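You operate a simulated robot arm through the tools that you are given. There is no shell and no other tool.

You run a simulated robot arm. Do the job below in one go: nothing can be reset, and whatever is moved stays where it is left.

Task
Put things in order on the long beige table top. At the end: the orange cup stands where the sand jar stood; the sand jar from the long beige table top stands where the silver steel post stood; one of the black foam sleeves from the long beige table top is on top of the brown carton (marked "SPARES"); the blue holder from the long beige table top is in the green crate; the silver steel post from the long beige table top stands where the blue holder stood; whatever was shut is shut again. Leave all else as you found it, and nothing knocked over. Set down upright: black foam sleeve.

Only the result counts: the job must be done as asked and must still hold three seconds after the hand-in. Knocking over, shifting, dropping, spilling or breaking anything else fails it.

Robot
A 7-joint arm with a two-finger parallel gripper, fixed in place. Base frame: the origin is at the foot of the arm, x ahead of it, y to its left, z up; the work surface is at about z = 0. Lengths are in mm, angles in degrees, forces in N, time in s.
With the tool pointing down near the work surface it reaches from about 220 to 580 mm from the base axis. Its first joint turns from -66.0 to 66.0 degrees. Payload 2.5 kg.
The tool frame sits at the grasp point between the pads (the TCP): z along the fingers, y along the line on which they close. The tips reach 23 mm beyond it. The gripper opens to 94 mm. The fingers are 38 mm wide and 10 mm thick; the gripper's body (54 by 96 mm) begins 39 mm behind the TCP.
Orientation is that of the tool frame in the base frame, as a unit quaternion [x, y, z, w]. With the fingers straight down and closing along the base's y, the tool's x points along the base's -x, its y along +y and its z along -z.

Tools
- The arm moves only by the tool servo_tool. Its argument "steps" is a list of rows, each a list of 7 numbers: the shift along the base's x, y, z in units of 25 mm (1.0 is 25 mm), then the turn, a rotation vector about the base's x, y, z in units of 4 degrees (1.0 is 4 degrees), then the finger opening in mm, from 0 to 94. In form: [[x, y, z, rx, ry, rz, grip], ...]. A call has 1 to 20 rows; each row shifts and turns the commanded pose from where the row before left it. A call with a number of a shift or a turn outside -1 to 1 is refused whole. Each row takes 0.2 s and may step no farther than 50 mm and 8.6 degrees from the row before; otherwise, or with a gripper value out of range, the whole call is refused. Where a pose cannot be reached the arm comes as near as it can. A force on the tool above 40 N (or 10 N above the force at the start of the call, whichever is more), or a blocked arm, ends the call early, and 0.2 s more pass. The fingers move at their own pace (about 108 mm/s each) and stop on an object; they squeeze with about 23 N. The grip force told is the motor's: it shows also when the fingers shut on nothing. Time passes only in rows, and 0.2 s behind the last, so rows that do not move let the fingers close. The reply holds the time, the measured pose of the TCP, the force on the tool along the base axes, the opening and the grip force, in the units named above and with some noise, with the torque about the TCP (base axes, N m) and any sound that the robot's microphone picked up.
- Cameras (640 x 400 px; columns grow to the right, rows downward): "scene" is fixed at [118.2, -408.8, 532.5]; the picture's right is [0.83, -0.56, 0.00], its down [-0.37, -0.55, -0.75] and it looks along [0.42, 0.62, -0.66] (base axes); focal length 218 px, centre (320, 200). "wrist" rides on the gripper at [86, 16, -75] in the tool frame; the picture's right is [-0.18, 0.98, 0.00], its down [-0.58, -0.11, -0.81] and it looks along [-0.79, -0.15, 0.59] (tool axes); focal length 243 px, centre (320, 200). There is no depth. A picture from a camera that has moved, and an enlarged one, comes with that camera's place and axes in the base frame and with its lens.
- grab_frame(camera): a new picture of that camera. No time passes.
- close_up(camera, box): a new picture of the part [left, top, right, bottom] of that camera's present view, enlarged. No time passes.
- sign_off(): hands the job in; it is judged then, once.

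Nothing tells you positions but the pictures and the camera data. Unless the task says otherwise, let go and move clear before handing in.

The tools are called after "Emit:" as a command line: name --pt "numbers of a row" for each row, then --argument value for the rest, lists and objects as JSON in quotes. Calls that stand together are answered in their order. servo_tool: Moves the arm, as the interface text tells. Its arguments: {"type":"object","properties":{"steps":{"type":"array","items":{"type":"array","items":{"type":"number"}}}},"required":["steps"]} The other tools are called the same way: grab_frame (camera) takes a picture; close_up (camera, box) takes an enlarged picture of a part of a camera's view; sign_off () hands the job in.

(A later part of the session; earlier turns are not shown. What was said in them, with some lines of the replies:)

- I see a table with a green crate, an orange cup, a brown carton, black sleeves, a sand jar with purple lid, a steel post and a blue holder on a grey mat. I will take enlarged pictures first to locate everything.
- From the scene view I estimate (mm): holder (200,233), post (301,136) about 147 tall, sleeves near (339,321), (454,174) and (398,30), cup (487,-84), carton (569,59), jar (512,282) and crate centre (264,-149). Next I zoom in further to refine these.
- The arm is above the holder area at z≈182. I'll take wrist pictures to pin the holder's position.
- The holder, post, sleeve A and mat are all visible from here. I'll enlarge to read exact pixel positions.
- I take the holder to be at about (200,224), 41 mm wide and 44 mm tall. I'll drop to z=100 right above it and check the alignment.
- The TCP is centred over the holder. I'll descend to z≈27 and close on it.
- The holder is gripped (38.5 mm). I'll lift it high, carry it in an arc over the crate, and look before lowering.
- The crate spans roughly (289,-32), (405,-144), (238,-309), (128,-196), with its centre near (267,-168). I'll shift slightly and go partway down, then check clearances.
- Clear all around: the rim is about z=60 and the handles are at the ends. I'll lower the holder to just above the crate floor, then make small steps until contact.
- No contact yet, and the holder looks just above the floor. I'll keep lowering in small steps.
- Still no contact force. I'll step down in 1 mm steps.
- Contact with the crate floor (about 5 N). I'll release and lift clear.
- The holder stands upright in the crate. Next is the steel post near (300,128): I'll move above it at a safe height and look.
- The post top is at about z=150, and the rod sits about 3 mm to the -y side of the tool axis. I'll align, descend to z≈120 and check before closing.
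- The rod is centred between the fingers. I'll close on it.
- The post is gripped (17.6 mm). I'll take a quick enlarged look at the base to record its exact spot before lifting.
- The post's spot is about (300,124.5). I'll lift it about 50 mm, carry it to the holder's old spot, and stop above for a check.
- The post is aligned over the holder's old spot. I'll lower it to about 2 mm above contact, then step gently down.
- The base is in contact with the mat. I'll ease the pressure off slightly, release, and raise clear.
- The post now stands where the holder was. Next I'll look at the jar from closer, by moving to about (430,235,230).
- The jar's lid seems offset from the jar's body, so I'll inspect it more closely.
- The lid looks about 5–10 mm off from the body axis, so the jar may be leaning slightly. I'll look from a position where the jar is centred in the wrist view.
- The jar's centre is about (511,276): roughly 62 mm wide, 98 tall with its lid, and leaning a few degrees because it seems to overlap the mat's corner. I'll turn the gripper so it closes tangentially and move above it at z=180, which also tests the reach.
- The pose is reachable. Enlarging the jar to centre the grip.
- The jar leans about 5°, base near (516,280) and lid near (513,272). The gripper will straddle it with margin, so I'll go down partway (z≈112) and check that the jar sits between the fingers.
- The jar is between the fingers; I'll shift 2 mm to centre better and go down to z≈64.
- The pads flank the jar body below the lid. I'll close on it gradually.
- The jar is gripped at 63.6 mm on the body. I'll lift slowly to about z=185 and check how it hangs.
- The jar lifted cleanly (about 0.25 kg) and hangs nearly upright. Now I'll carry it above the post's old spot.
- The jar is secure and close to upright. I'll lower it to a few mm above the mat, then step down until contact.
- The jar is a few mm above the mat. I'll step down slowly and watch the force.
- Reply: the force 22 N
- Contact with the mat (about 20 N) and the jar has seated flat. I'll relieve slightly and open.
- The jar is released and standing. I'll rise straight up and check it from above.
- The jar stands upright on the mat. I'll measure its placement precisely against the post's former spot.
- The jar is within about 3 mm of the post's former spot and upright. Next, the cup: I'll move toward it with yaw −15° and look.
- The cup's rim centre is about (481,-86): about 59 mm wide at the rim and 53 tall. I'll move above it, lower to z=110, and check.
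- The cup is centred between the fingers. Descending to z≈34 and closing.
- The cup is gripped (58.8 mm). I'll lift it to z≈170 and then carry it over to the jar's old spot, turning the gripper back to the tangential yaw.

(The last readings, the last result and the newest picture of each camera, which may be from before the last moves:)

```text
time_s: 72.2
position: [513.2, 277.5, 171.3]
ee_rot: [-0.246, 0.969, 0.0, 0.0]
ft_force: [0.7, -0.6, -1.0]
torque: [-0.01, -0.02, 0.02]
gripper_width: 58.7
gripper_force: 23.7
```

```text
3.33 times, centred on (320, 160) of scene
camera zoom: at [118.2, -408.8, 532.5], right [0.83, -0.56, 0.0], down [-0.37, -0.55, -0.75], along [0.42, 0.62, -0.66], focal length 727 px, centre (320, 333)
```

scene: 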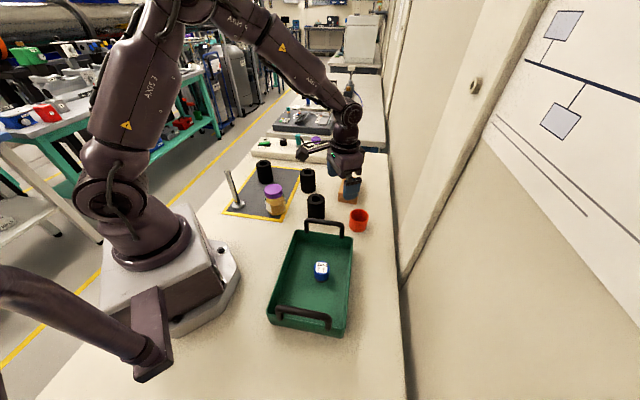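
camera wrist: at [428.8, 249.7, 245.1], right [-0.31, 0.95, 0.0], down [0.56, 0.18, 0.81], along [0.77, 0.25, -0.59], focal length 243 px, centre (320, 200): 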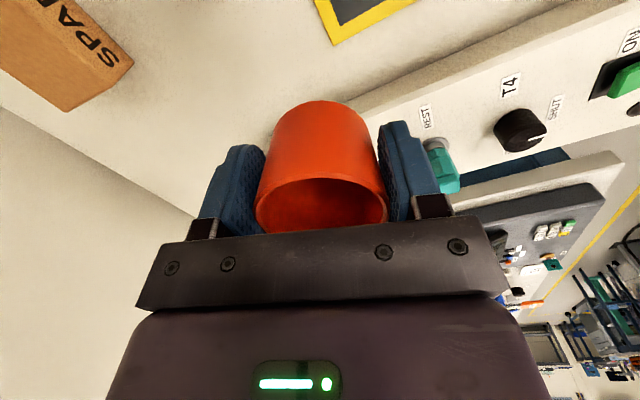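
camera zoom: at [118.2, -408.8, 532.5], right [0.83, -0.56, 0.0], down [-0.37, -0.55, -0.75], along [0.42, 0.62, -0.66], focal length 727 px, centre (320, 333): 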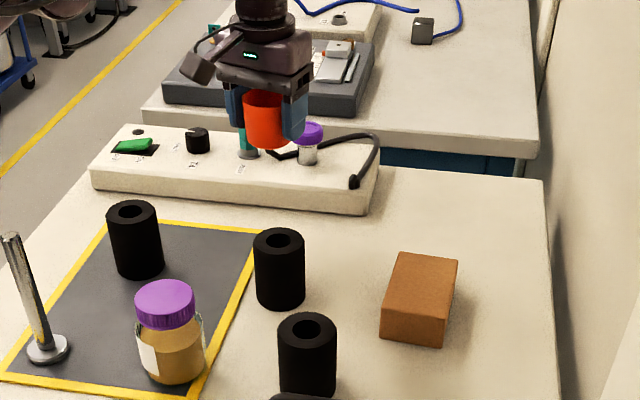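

The cup is above the jar's old spot (pose reached accurately). I'll lower to z≈48 and check.

Emit:
servo_tool --pt "0 0 -0.5 0 0 0 45" --pt "0 0 -0.8 0 0 0 45" --pt "0 0 -0.8 0 0 0 45" --pt "0 0 -0.8 0 0 0 45" --pt "0 0 -0.8 0 0 0 45" --pt "0 0 -0.8 0 0 0 45" --pt "0 0 -0.38 0 0 0 45" --pt "0 0 0 0 0 0 45"

Emit:
grab_frame --camera "wrist"

Emit:
close_up --camera "scene" --box '[270, 120, 350, 190]'

```text
time_s: 74.0
position: [512.4, 278.0, 49.9]
ee_rot: [-0.246, 0.969, 0.001, 0.0]
ft_force: [-0.2, -0.2, -0.9]
torque: [-0.01, -0.01, 0.0]
gripper_width: 58.6
gripper_force: 23.3
```

```text
taken
camera wrist: at [428.8, 251.2, 123.9], right [-0.31, 0.95, 0.0], down [0.56, 0.18, 0.81], along [0.77, 0.25, -0.59], focal length 243 px, centre (320, 200)
```

wrist: 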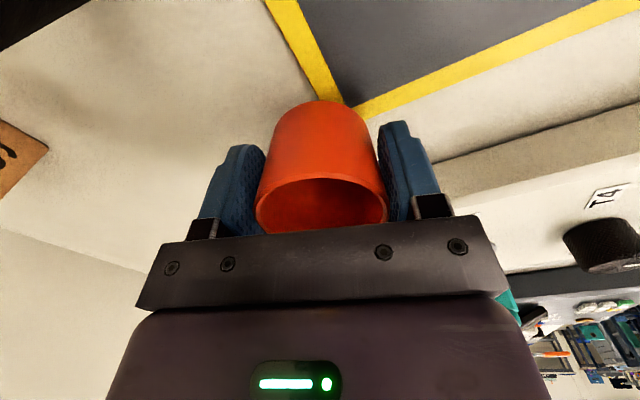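

```text
5.71 times, centred on (310, 155) of scene
camera zoom: at [118.2, -408.8, 532.5], right [0.83, -0.56, 0.0], down [-0.37, -0.55, -0.75], along [0.42, 0.62, -0.66], focal length 1247 px, centre (377, 457)
```

zoom: 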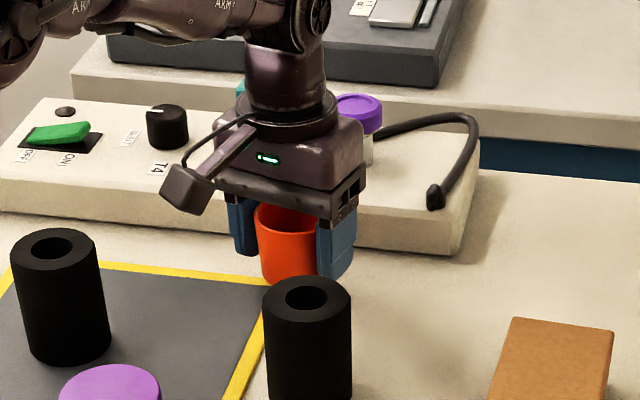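

I'll lower gently until contact with the mat corner/table.

Emit:
servo_tool --pt "0 0 -0.2 0 0 0 45" --pt "0 0 -0.12 0 0 0 45" --pt "0 0 0 0 0 0 45"

Emit:
servo_tool --pt "0 0 -0.05 0 0 0 45" --pt "0 0 0 0 0 0 45"

Emit:
servo_tool --pt "0 0 -0.05 0 0 0 45" --pt "0 0 0 0 0 0 45"

```text
time_s: 74.8
position: [514.1, 277.1, 40.8]
ee_rot: [-0.246, 0.969, 0.001, 0.0]
ft_force: [1.2, 0.0, -0.4]
torque: [0.02, 0.03, 0.0]
gripper_width: 58.9
gripper_force: 23.0
```

```text
time_s: 75.4
position: [513.6, 277.2, 40.3]
ee_rot: [-0.247, 0.969, 0.0, -0.001]
ft_force: [0.5, -0.4, -0.5]
torque: [-0.01, 0.01, -0.06]
gripper_width: 59.0
gripper_force: 22.9
```

```text
time_s: 76.0
position: [512.5, 277.2, 38.1]
ee_rot: [-0.246, 0.969, 0.0, 0.0]
ft_force: [-0.4, 1.0, -0.1]
torque: [0.01, 0.03, 0.0]
gripper_width: 58.8
gripper_force: 23.1
```

Emit:
servo_tool --pt "0 0 -0.05 0 0 0 45" --pt "0 0 0 0 0 0 45"

Emit:
servo_tool --pt "0 0 -0.04 0 0 0 45" --pt "0 0 0 0 0 0 45"

```text
time_s: 76.6
position: [514.3, 277.3, 39.8]
ee_rot: [-0.247, 0.969, 0.0, 0.001]
ft_force: [-1.8, -0.2, 6.8]
torque: [-0.03, 0.17, -0.04]
gripper_width: 59.1
gripper_force: 22.6
```

```text
time_s: 77.2
position: [514.9, 277.6, 37.4]
ee_rot: [-0.245, 0.969, 0.001, 0.001]
ft_force: [-0.4, -2.5, 15.3]
torque: [-0.02, 0.22, 0.05]
gripper_width: 58.7
gripper_force: 23.1
```

Contact on the mat corner at about 2.5 mm height. I'll ease slightly and open the fingers.

Emit:
servo_tool --pt "0 0 0.02 0 0 0 45" --pt "0 0 0 0 0 0 60" --pt "0 0 0 0 0 0 64" --pt "0 0 0 0 0 0 72" --pt "0 0 0 0 0 0 84" --pt "0 0 0 0 0 0 94" --pt "0 0 0 0 0 0 94"

Emit:
grab_frame --camera "wrist"

Emit:
close_up --camera "scene" --box '[270, 120, 350, 190]'

```text
time_s: 78.8
position: [513.4, 276.6, 37.1]
ee_rot: [-0.247, 0.969, 0.0, 0.0]
ft_force: [0.3, -0.3, -0.2]
torque: [0.02, -0.01, -0.03]
gripper_width: 94.2
gripper_force: 0.1
```

```text
taken
camera wrist: at [429.3, 250.3, 111.6], right [-0.31, 0.95, 0.0], down [0.56, 0.18, 0.81], along [0.77, 0.25, -0.59], focal length 243 px, centre (320, 200)
```

wrist: 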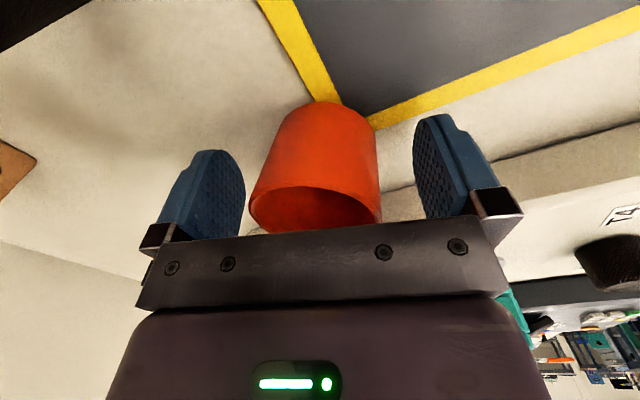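

```text
5.71 times, centred on (310, 155) of scene
camera zoom: at [118.2, -408.8, 532.5], right [0.83, -0.56, 0.0], down [-0.37, -0.55, -0.75], along [0.42, 0.62, -0.66], focal length 1247 px, centre (377, 457)
```

zoom: 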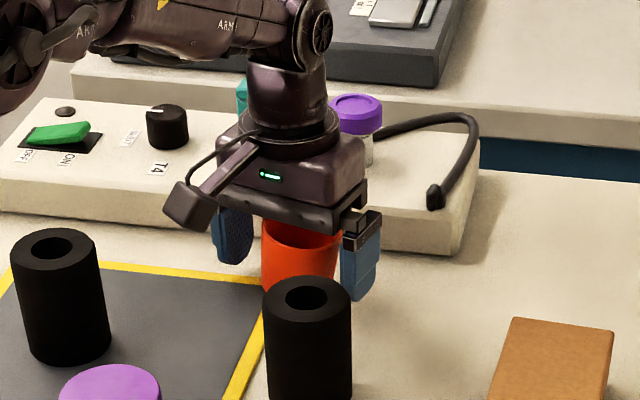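

The cup is released and stands, with the same slight lean the jar had from the mat corner. I'll rise and check.

Emit:
servo_tool --pt "0 0 0.3 0 0 0 94" --pt "0 0 0.7 0 0 0 94" --pt "0 0 1 0 0 0 94" --pt "0 0 1 0 0 0 94" --pt "0 0 1 0 0 0 94" --pt "0 0 1 0 0 0 94" --pt "0 0 0.77 0 0 0 94" --pt "0 0 0 0 0 0 94"

Emit:
grab_frame --camera "wrist"

Emit:
close_up --camera "scene" --box '[270, 120, 380, 200]'

Emit:
close_up --camera "wrist" --box '[250, 0, 390, 100]'

```text
time_s: 80.6
position: [515.8, 277.6, 180.7]
ee_rot: [-0.246, 0.969, 0.0, 0.0]
ft_force: [-0.6, -0.4, 0.3]
torque: [-0.01, -0.01, 0.01]
gripper_width: 94.1
gripper_force: 0.1
```

```text
taken
camera wrist: at [431.3, 250.9, 254.4], right [-0.31, 0.95, 0.0], down [0.56, 0.18, 0.81], along [0.77, 0.25, -0.59], focal length 243 px, centre (320, 200)
```

wrist: 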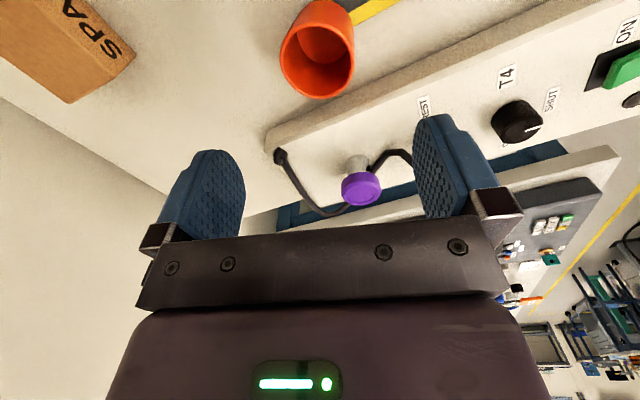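

```text
5.00 times, centred on (325, 160) of scene
camera zoom: at [118.2, -408.8, 532.5], right [0.83, -0.56, 0.0], down [-0.37, -0.55, -0.75], along [0.42, 0.62, -0.66], focal length 1091 px, centre (295, 400)
```

zoom: 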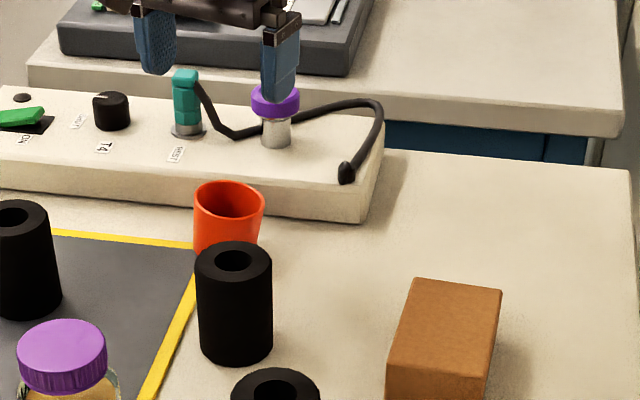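

```text
4.00 times, centred on (320, 50) of wrist
camera zoom: at [431.3, 250.9, 254.4], right [-0.31, 0.95, 0.0], down [0.56, 0.18, 0.81], along [0.77, 0.25, -0.59], focal length 970 px, centre (320, 800)
```

zoom: 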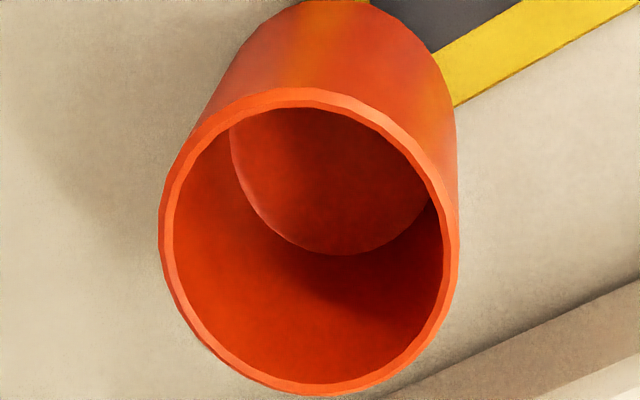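

The cup now stands at the jar's spot. For the sleeve I choose the middle one near (454,174), so I'll move above it for an exact position.

Emit:
servo_tool --pt "-0.3 -0.5 0.1 0 0 -0.3 94" --pt "-0.5 -0.9 0.1 0 0 -0.5 94" --pt "-0.5 -0.9 0.1 0 0 -0.5 94" --pt "-0.5 -0.9 0.1 0 0 -0.5 94" --pt "-0.4 -0.7 0 0 0 -0.2 94" --pt "-0.23 -0.3 0 0 0 0 94" --pt "0 0 0 0 0 0 94"

Emit:
grab_frame --camera "wrist"

Emit:
close_up --camera "wrist" --box '[240, 0, 400, 120]'

Emit:
close_up --camera "wrist" --box '[0, 40, 240, 240]'

```text
time_s: 82.2
position: [453.5, 171.5, 190.2]
ee_rot: [-0.177, 0.984, 0.0, 0.0]
ft_force: [-0.1, -1.2, 0.5]
torque: [0.0, 0.02, 0.0]
gripper_width: 93.9
gripper_force: 0.2
```

```text
taken
camera wrist: at [365.7, 156.7, 264.9], right [-0.17, 0.99, 0.0], down [0.58, 0.1, 0.81], along [0.79, 0.14, -0.59], focal length 243 px, centre (320, 200)
```

wrist: 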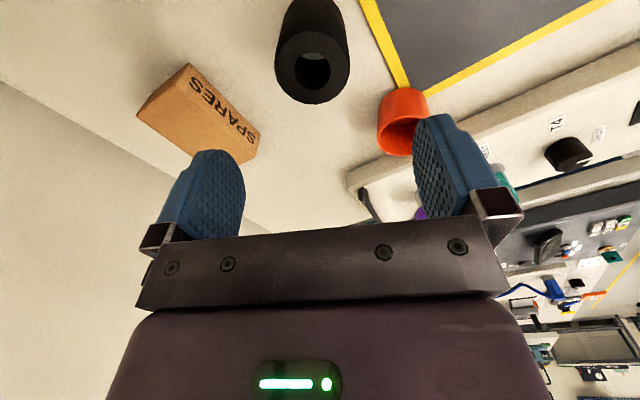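

```text
3.33 times, centred on (320, 60) of wrist
camera zoom: at [365.7, 156.7, 264.9], right [-0.17, 0.99, 0.0], down [0.58, 0.1, 0.81], along [0.79, 0.14, -0.59], focal length 809 px, centre (320, 667)
```

zoom: 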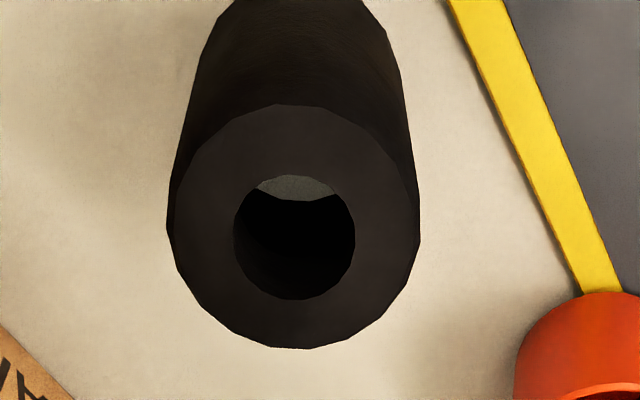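

```text
2.00 times, centred on (120, 140) of wrist
camera zoom: at [365.7, 156.7, 264.9], right [-0.17, 0.99, 0.0], down [0.58, 0.1, 0.81], along [0.79, 0.14, -0.59], focal length 485 px, centre (720, 320)
```

zoom: 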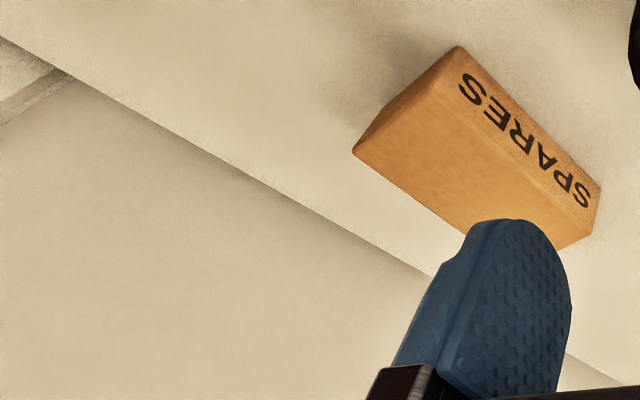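

The sleeve is at about (451.4,166): 55.5 mm wide, top at z≈82. I'll zoom on the carton to get its corners.

Emit:
close_up --camera "wrist" --box '[130, 50, 270, 180]'

Emit:
close_up --camera "scene" --box '[325, 165, 375, 215]'

```text
3.08 times, centred on (200, 115) of wrist
camera zoom: at [365.7, 156.7, 264.9], right [-0.17, 0.99, 0.0], down [0.58, 0.1, 0.81], along [0.79, 0.14, -0.59], focal length 746 px, centre (689, 462)
```

zoom: 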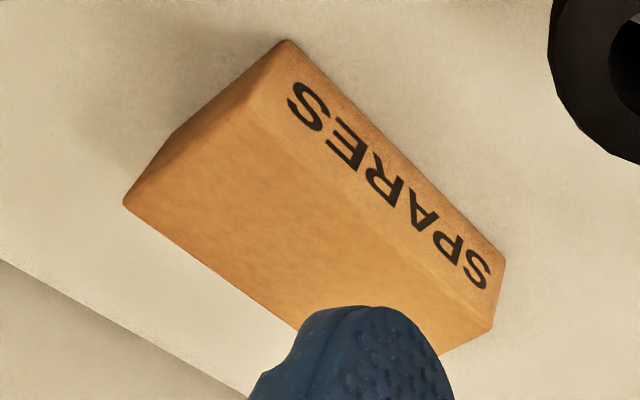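

```text
8.00 times, centred on (350, 190) of scene
camera zoom: at [118.1, -408.8, 532.5], right [0.83, -0.56, 0.0], down [-0.37, -0.55, -0.75], along [0.42, 0.62, -0.66], focal length 1745 px, centre (80, 280)
```

zoom: 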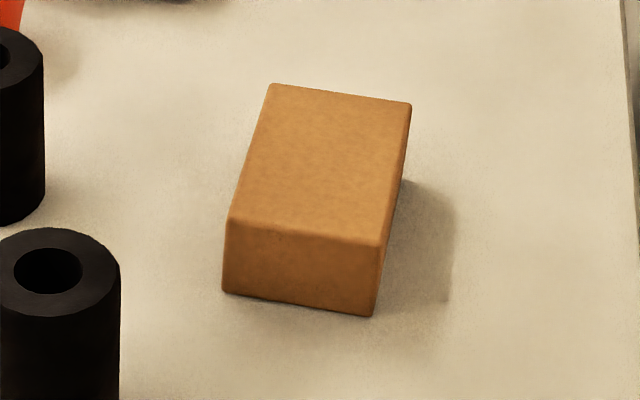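

The carton's top is at z≈40 with its centre near (570,55.5), size about 107×70 mm. Now I'll go down over the sleeve to z≈110 and check.

Emit:
servo_tool --pt "-0.02 -0.24 -0.4 0 0 0 94" --pt "0 0 -0.8 0 0 0 94" --pt "0 0 -0.8 0 0 0 94" --pt "0 0 -0.8 0 0 0 94" --pt "0 0 -0.4 0 0 0 94" --pt "0 0 0 0 0 0 94"

Emit:
grab_frame --camera "wrist"

Emit:
close_up --camera "scene" --box '[250, 120, 370, 230]'

```text
time_s: 83.6
position: [451.1, 165.4, 110.6]
ee_rot: [-0.178, 0.984, 0.001, 0.0]
ft_force: [0.3, -1.3, 1.4]
torque: [0.0, 0.03, 0.0]
gripper_width: 94.1
gripper_force: 0.1
```

```text
taken
camera wrist: at [364.2, 151.4, 185.1], right [-0.17, 0.99, 0.0], down [0.58, 0.1, 0.81], along [0.79, 0.14, -0.59], focal length 243 px, centre (320, 200)
```

wrist: 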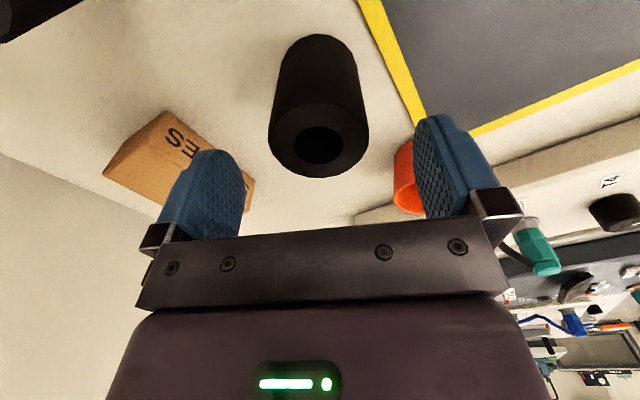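

```text
3.64 times, centred on (310, 175) of scene
camera zoom: at [118.2, -408.8, 532.5], right [0.83, -0.56, 0.0], down [-0.37, -0.55, -0.75], along [0.42, 0.62, -0.66], focal length 793 px, centre (356, 291)
```

zoom: 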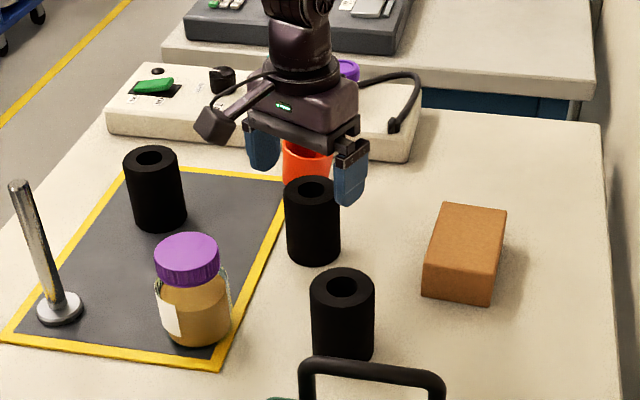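

Centred over the sleeve. I'll descend to z≈52 and close.

Emit:
servo_tool --pt "0 0 -0.5 0 0 0 94" --pt "0 0 -0.8 0 0 0 94" --pt "0 0 -0.7 0 0 0 94" --pt "0 0 -0.32 0 0 0 94" --pt "0 0 0 0 0 0 94" --pt "0 0 0 0 0 0 70" --pt "0 0 0 0 0 0 58" --pt "0 0 0 0 0 0 40" --pt "0 0 0 0 0 0 40" --pt "0 0 0 0 0 0 40"

Emit:
grab_frame --camera "wrist"

Emit:
close_up --camera "scene" --box '[250, 120, 370, 230]'

```text
time_s: 85.8
position: [450.0, 165.4, 53.0]
ee_rot: [-0.178, 0.984, 0.0, 0.0]
ft_force: [-0.5, -1.3, 0.0]
torque: [0.03, -0.03, 0.01]
gripper_width: 54.1
gripper_force: 22.7
```

```text
taken
camera wrist: at [362.9, 150.6, 127.1], right [-0.17, 0.99, 0.0], down [0.58, 0.1, 0.81], along [0.79, 0.14, -0.59], focal length 243 px, centre (320, 200)
```

wrist: 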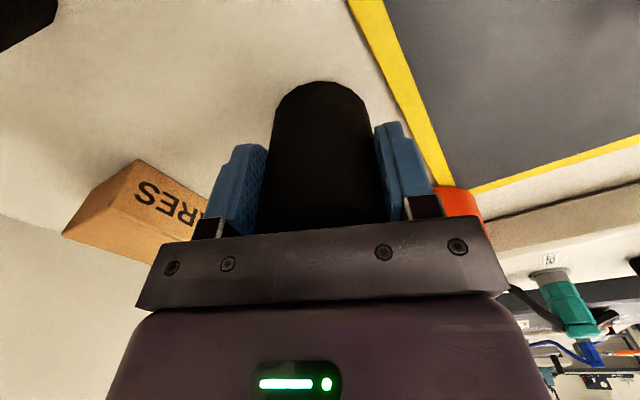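

```text
3.64 times, centred on (310, 175) of scene
camera zoom: at [118.2, -408.8, 532.5], right [0.83, -0.56, 0.0], down [-0.37, -0.55, -0.75], along [0.42, 0.62, -0.66], focal length 793 px, centre (356, 291)
```

zoom: 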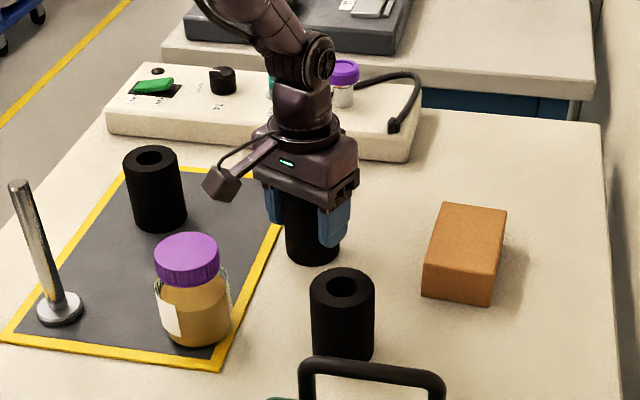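

The sleeve is held (54 mm). I'll lift and carry it above the carton centre.

Emit:
servo_tool --pt "0 0 0.2 0 0 0 40" --pt "0 0 0.6 0 0 0 40" --pt "0 0 0.9 0 0 0 40" --pt "0 0 0.9 0 0 0 40" --pt "0 0 0.9 0 0 0 40" --pt "0 0 0.9 0 0 0 40" --pt "0 0 0.4 0 0 0 40" --pt "0.2 -0.2 0.2 0 0 -0.2 40" --pt "0.5 -0.47 0 0 0 -0.42 40" --pt "0.7 -0.65 0 0 0 -0.5 40" --pt "0.75 -0.7 0 0 0 -0.6 40" --pt "0.75 -0.7 0 0 0 -0.6 40" --pt "0.75 -0.7 0 0 0 -0.6 40" --pt "0.6 -0.55 0 0 0 -0.5 40" --pt "0.34 -0.31 0 0 0 -0.3 40" --pt "0.15 -0.14 0 0 0 0 40" --pt "0 0 0 0 0 0 40" --pt "0 0 0 0 0 0 40"

Emit:
grab_frame --camera "wrist"

Emit:
close_up --camera "scene" --box '[280, 110, 400, 230]'

```text
time_s: 89.6
position: [569.1, 56.2, 176.5]
ee_rot: [-0.049, 0.999, -0.001, 0.0]
ft_force: [0.2, 0.0, -0.3]
torque: [0.03, 0.01, -0.03]
gripper_width: 54.2
gripper_force: 23.1
```

```text
taken
camera wrist: at [481.8, 64.5, 250.7], right [0.09, 1.0, 0.0], down [0.59, -0.05, 0.81], along [0.8, -0.07, -0.59], focal length 243 px, centre (320, 200)
```

wrist: 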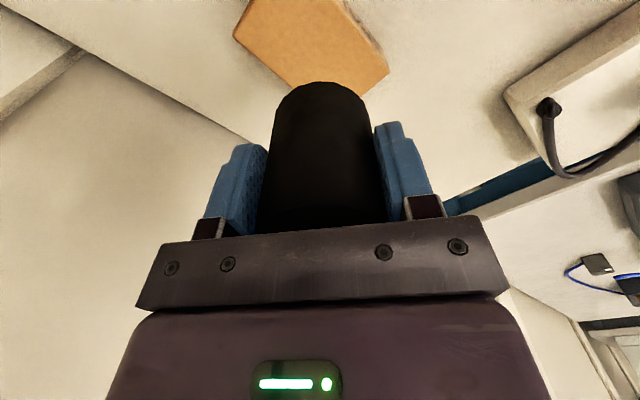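

```text
3.33 times, centred on (340, 170) of scene
camera zoom: at [118.2, -408.8, 532.5], right [0.83, -0.56, 0.0], down [-0.37, -0.55, -0.75], along [0.42, 0.62, -0.66], focal length 727 px, centre (253, 300)
```

zoom: 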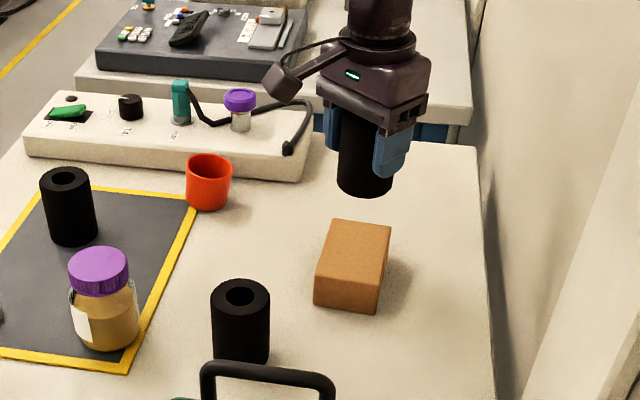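

The sleeve is centred over the carton (corners re-measured, within about 2 mm). I'll lower it to just above the carton top.

Emit:
servo_tool --pt "0.02 -0.03 -0.4 0 0 0 40" --pt "0 0 -0.8 0 0 0 40" --pt "0 0 -0.8 0 0 0 40" --pt "0 0 -0.7 0 0 0 40" --pt "0 0 -0.4 0 0 0 40" --pt "0 0 0 0 0 0 40"

Emit:
grab_frame --camera "wrist"

Emit:
close_up --camera "scene" --box '[310, 130, 390, 210]'

```text
time_s: 91.0
position: [572.0, 55.7, 99.9]
ee_rot: [-0.048, 0.999, 0.001, 0.001]
ft_force: [0.3, -0.1, 0.1]
torque: [-0.01, 0.0, 0.0]
gripper_width: 54.3
gripper_force: 22.9
```

```text
taken
camera wrist: at [484.2, 63.9, 174.6], right [0.09, 1.0, 0.0], down [0.59, -0.05, 0.81], along [0.8, -0.07, -0.59], focal length 243 px, centre (320, 200)
```

wrist: 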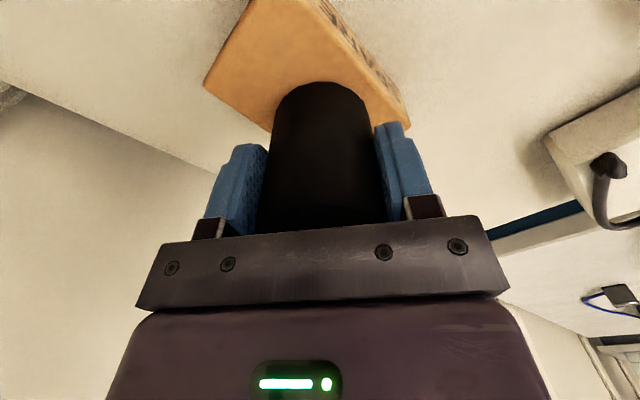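

```text
5.00 times, centred on (350, 170) of scene
camera zoom: at [118.2, -408.8, 532.5], right [0.83, -0.56, 0.0], down [-0.37, -0.55, -0.75], along [0.42, 0.62, -0.66], focal length 1091 px, centre (170, 350)
```

zoom: 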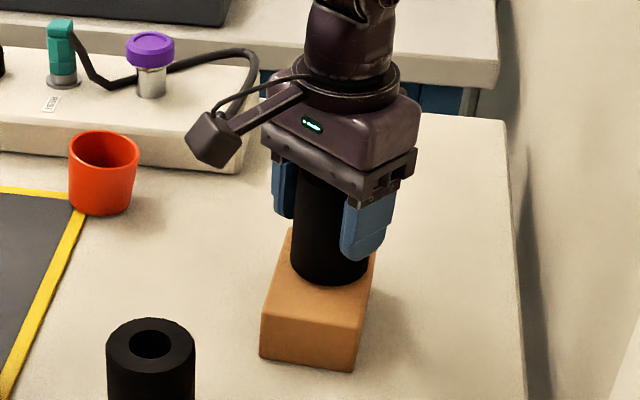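

Emit:
close_up --camera "scene" --box '[325, 160, 365, 210]'

Emit:
close_up --camera "wrist" --box '[190, 0, 430, 160]'

```text
8.00 times, centred on (345, 185) of scene
camera zoom: at [118.2, -408.8, 532.5], right [0.83, -0.56, 0.0], down [-0.37, -0.55, -0.75], along [0.42, 0.62, -0.66], focal length 1745 px, centre (120, 320)
```

zoom: 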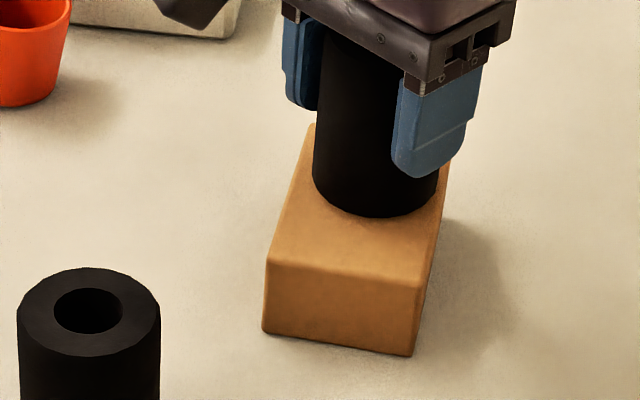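

```text
2.50 times, centred on (310, 80) of wrist
camera zoom: at [484.2, 63.9, 174.6], right [0.09, 1.0, 0.0], down [0.59, -0.05, 0.81], along [0.8, -0.07, -0.59], focal length 606 px, centre (345, 500)
```

zoom: 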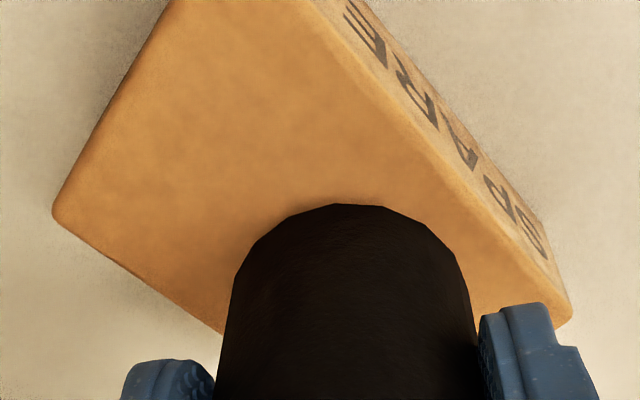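

Cross-checking both views, the carton is about 45 mm tall with its centre near (566,55.5). I'll shift the sleeve 4.5 mm back toward the robot, then lower in small steps.

Emit:
servo_tool --pt "0 0 0.04 0 0 0 40" --pt "-0.1 0.01 0 0 0 0 40" --pt "-0.08 0.01 0 0 0 0 40" --pt "0 0 -0.04 0 0 0 40" --pt "0 0 0 0 0 0 40"

Emit:
servo_tool --pt "0 0 -0.05 0 0 0 40" --pt "0 0 0 0 0 0 40"

Emit:
servo_tool --pt "0 0 -0.05 0 0 0 40" --pt "0 0 0 0 0 0 40"

```text
time_s: 92.2
position: [566.7, 56.1, 100.4]
ee_rot: [-0.049, 0.999, -0.001, 0.0]
ft_force: [0.5, -0.9, -1.4]
torque: [0.03, 0.03, -0.01]
gripper_width: 54.0
gripper_force: 23.1
```

```text
time_s: 92.8
position: [565.6, 55.6, 97.7]
ee_rot: [-0.048, 0.999, 0.0, 0.0]
ft_force: [-0.2, 0.1, 0.0]
torque: [-0.05, 0.01, 0.0]
gripper_width: 54.2
gripper_force: 23.3
```

```text
time_s: 93.4
position: [566.4, 55.6, 97.0]
ee_rot: [-0.049, 0.999, 0.0, 0.001]
ft_force: [-0.8, -0.2, 1.4]
torque: [0.05, 0.0, 0.01]
gripper_width: 53.8
gripper_force: 23.1
```

Emit:
servo_tool --pt "0 0 -0.03 0 0 0 40" --pt "0 0 0 0 0 0 40"

Emit:
close_up --camera "scene" --box '[325, 160, 365, 210]'

Emit:
close_up --camera "wrist" --box '[190, 0, 430, 160]'

```text
time_s: 94.0
position: [565.7, 55.1, 97.0]
ee_rot: [-0.049, 0.999, 0.0, 0.0]
ft_force: [0.6, 0.4, 8.2]
torque: [0.04, 0.03, 0.04]
gripper_width: 54.0
gripper_force: 23.2
```

```text
8.00 times, centred on (345, 185) of scene
camera zoom: at [118.1, -408.8, 532.5], right [0.83, -0.56, 0.0], down [-0.37, -0.55, -0.75], along [0.42, 0.62, -0.66], focal length 1745 px, centre (120, 320)
```

zoom: 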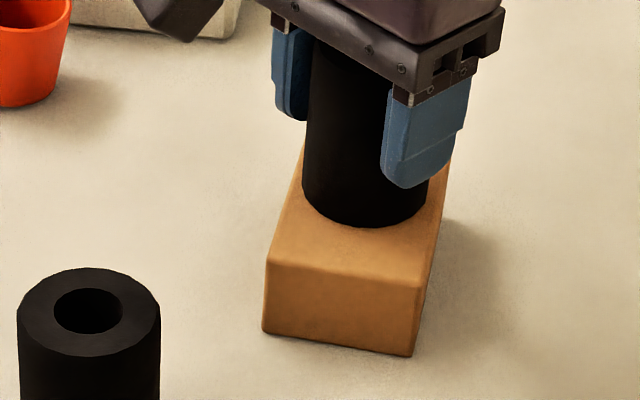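

```text
2.50 times, centred on (310, 80) of wrist
camera zoom: at [477.9, 63.4, 171.6], right [0.09, 1.0, 0.0], down [0.59, -0.05, 0.81], along [0.8, -0.07, -0.59], focal length 606 px, centre (345, 500)
```

zoom: 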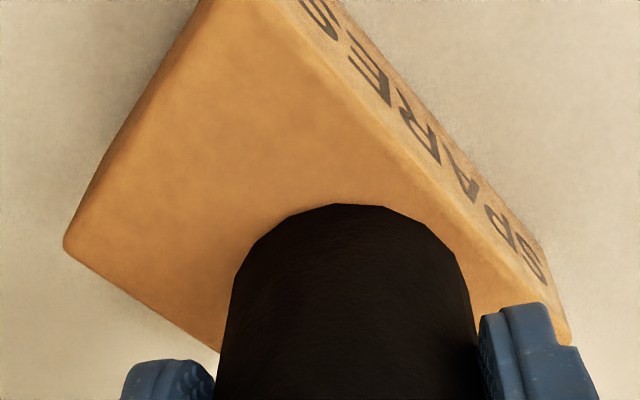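

Contact on the carton (8 N), with the sleeve centred on its top. I'll open the fingers and rise.

Emit:
servo_tool --pt "0 0 0.01 0 0 0 40" --pt "0 0 0 0 0 0 56" --pt "0 0 0 0 0 0 60" --pt "0 0 0 0 0 0 70" --pt "0 0 0 0 0 0 84" --pt "0 0 0 0 0 0 94" --pt "0 0 0.3 0 0 0 94" --pt "0 0 0.7 0 0 0 94" --pt "0 0 1 0 0 0 94" --pt "0 0 1 0 0 0 94" --pt "0 0 1 0 0 0 94" --pt "0 0 0 0 0 0 94"

Emit:
grab_frame --camera "wrist"

Emit:
close_up --camera "scene" --box '[280, 110, 400, 230]'

```text
time_s: 96.6
position: [566.7, 57.5, 197.6]
ee_rot: [-0.049, 0.999, 0.0, 0.001]
ft_force: [0.3, -0.6, 0.1]
torque: [0.03, 0.02, 0.04]
gripper_width: 93.8
gripper_force: 0.0
```

```text
taken
camera wrist: at [479.3, 65.5, 272.6], right [0.09, 1.0, 0.0], down [0.59, -0.05, 0.81], along [0.8, -0.07, -0.59], focal length 243 px, centre (320, 200)
```

wrist: 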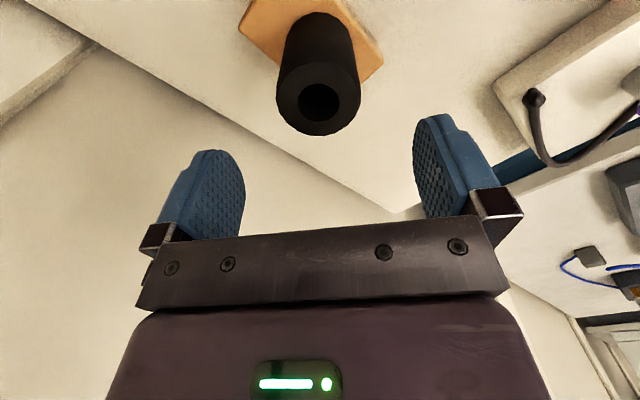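

```text
3.33 times, centred on (340, 170) of scene
camera zoom: at [118.2, -408.8, 532.5], right [0.83, -0.56, 0.0], down [-0.37, -0.55, -0.75], along [0.42, 0.62, -0.66], focal length 727 px, centre (253, 300)
```

zoom: 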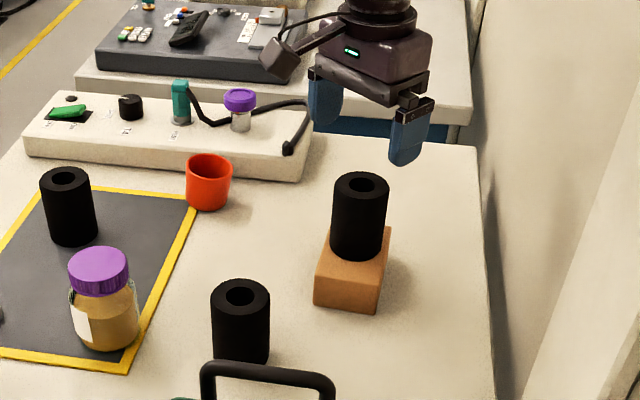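

Everything is in place. I'll retract the arm up and back to a neutral pose and do a final inspection.

Emit:
servo_tool --pt "0 0 0.8 0 0 0 94" --pt "-0.3 0 1 0 0 0 94" --pt "-0.8 0 1 0 0 0 94" --pt "-0.9 0 1 0 0 0 94" --pt "-0.9 0 1 0 0 0 94" --pt "-0.9 0 1 0 0 0 94" --pt "-0.9 0 0.5 0 0 0 94" --pt "-0.9 0 0 0 0 0 94" --pt "-0.9 0 0 0 0 0 94" --pt "-0.9 0 0 0 0 0 94" --pt "-0.6 0 0 0 0 0 94" --pt "0 0 0 0 0 0 94"

Emit:
grab_frame --camera "scene"

Emit:
close_up --camera "scene" --box '[220, 130, 380, 230]'

Emit:
close_up --camera "scene" --box '[250, 200, 410, 340]'

Emit:
grab_frame --camera "wrist"

```text
time_s: 99.2
position: [366.0, 55.1, 353.4]
ee_rot: [-0.05, 0.999, 0.0, 0.0]
ft_force: [0.7, 0.5, -0.6]
torque: [-0.01, -0.02, 0.0]
gripper_width: 94.1
gripper_force: 0.0
```

```text
taken
```

scene: 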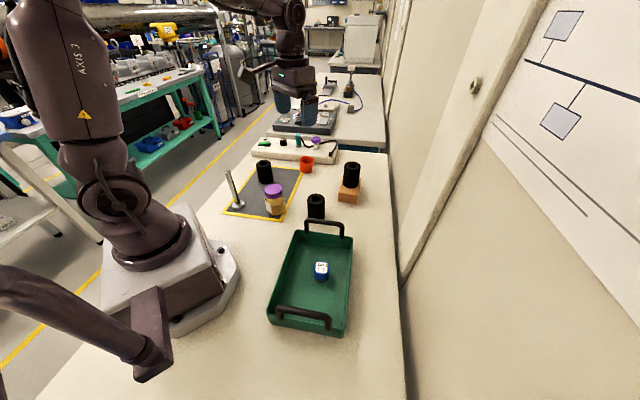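

```text
4.00 times, centred on (300, 180) of scene
camera zoom: at [118.1, -408.8, 532.5], right [0.83, -0.56, 0.0], down [-0.37, -0.55, -0.75], along [0.42, 0.62, -0.66], focal length 873 px, centre (400, 280)
```

zoom: 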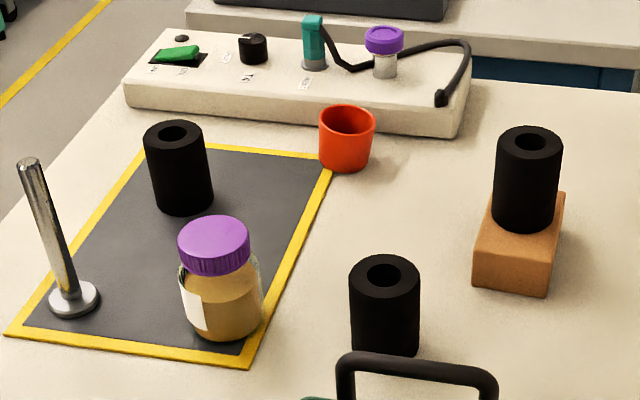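

```text
2.86 times, centred on (330, 270) of scene
camera zoom: at [118.1, -408.8, 532.5], right [0.83, -0.56, 0.0], down [-0.37, -0.55, -0.75], along [0.42, 0.62, -0.66], focal length 623 px, centre (291, 0)
```

zoom: 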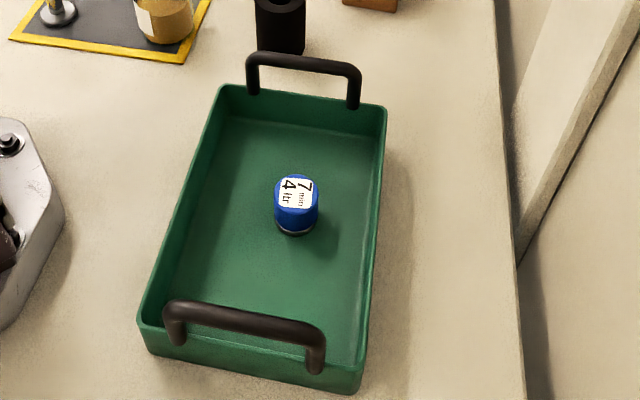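

```text
taken
camera wrist: at [277.8, 63.6, 427.3], right [0.09, 1.0, 0.0], down [0.59, -0.05, 0.81], along [0.8, -0.07, -0.59], focal length 243 px, centre (320, 200)
```

wrist: 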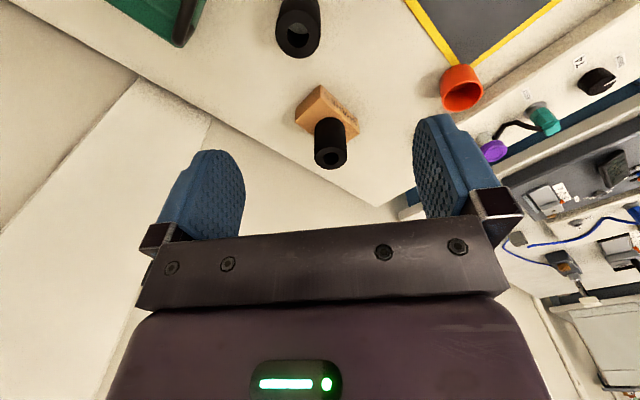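

Final check:
- The blue holder is in the green crate.
- The post stands at the holder's old spot, the jar at the post's old spot, and the cup at the jar's old spot.
- One black sleeve stands upright on the carton.
- The jar's lid stayed on, nothing else has moved, and the gripper is empty and clear.

I'm handing in the job now.

Emit:
sign_off

```text
The job is handed in.
```

The table is set out as you asked and the job is handed in. I don't have the judge's result, only my own check of the final pictures.

- **Blue holder:** it stands upright on the floor of the green crate.
- **Steel post:** it stands where the holder stood.
- **Sand jar:** it stands upright where the post stood, about 3 mm off by my measurement, with its lid still on.
- **Orange cup:** it stands where the jar stood. It leans a few degrees because that spot overlaps the corner of the grey mat; the jar leaned there too.
- **Black foam sleeve:** I moved the one that stood next to the sand jar. It is upright and centred on top of the brown carton.

Nothing was opened during the job, and nothing was knocked over. The other two sleeves, the crate, the carton and the control box look as they did at the start. The gripper is empty and clear of the table.
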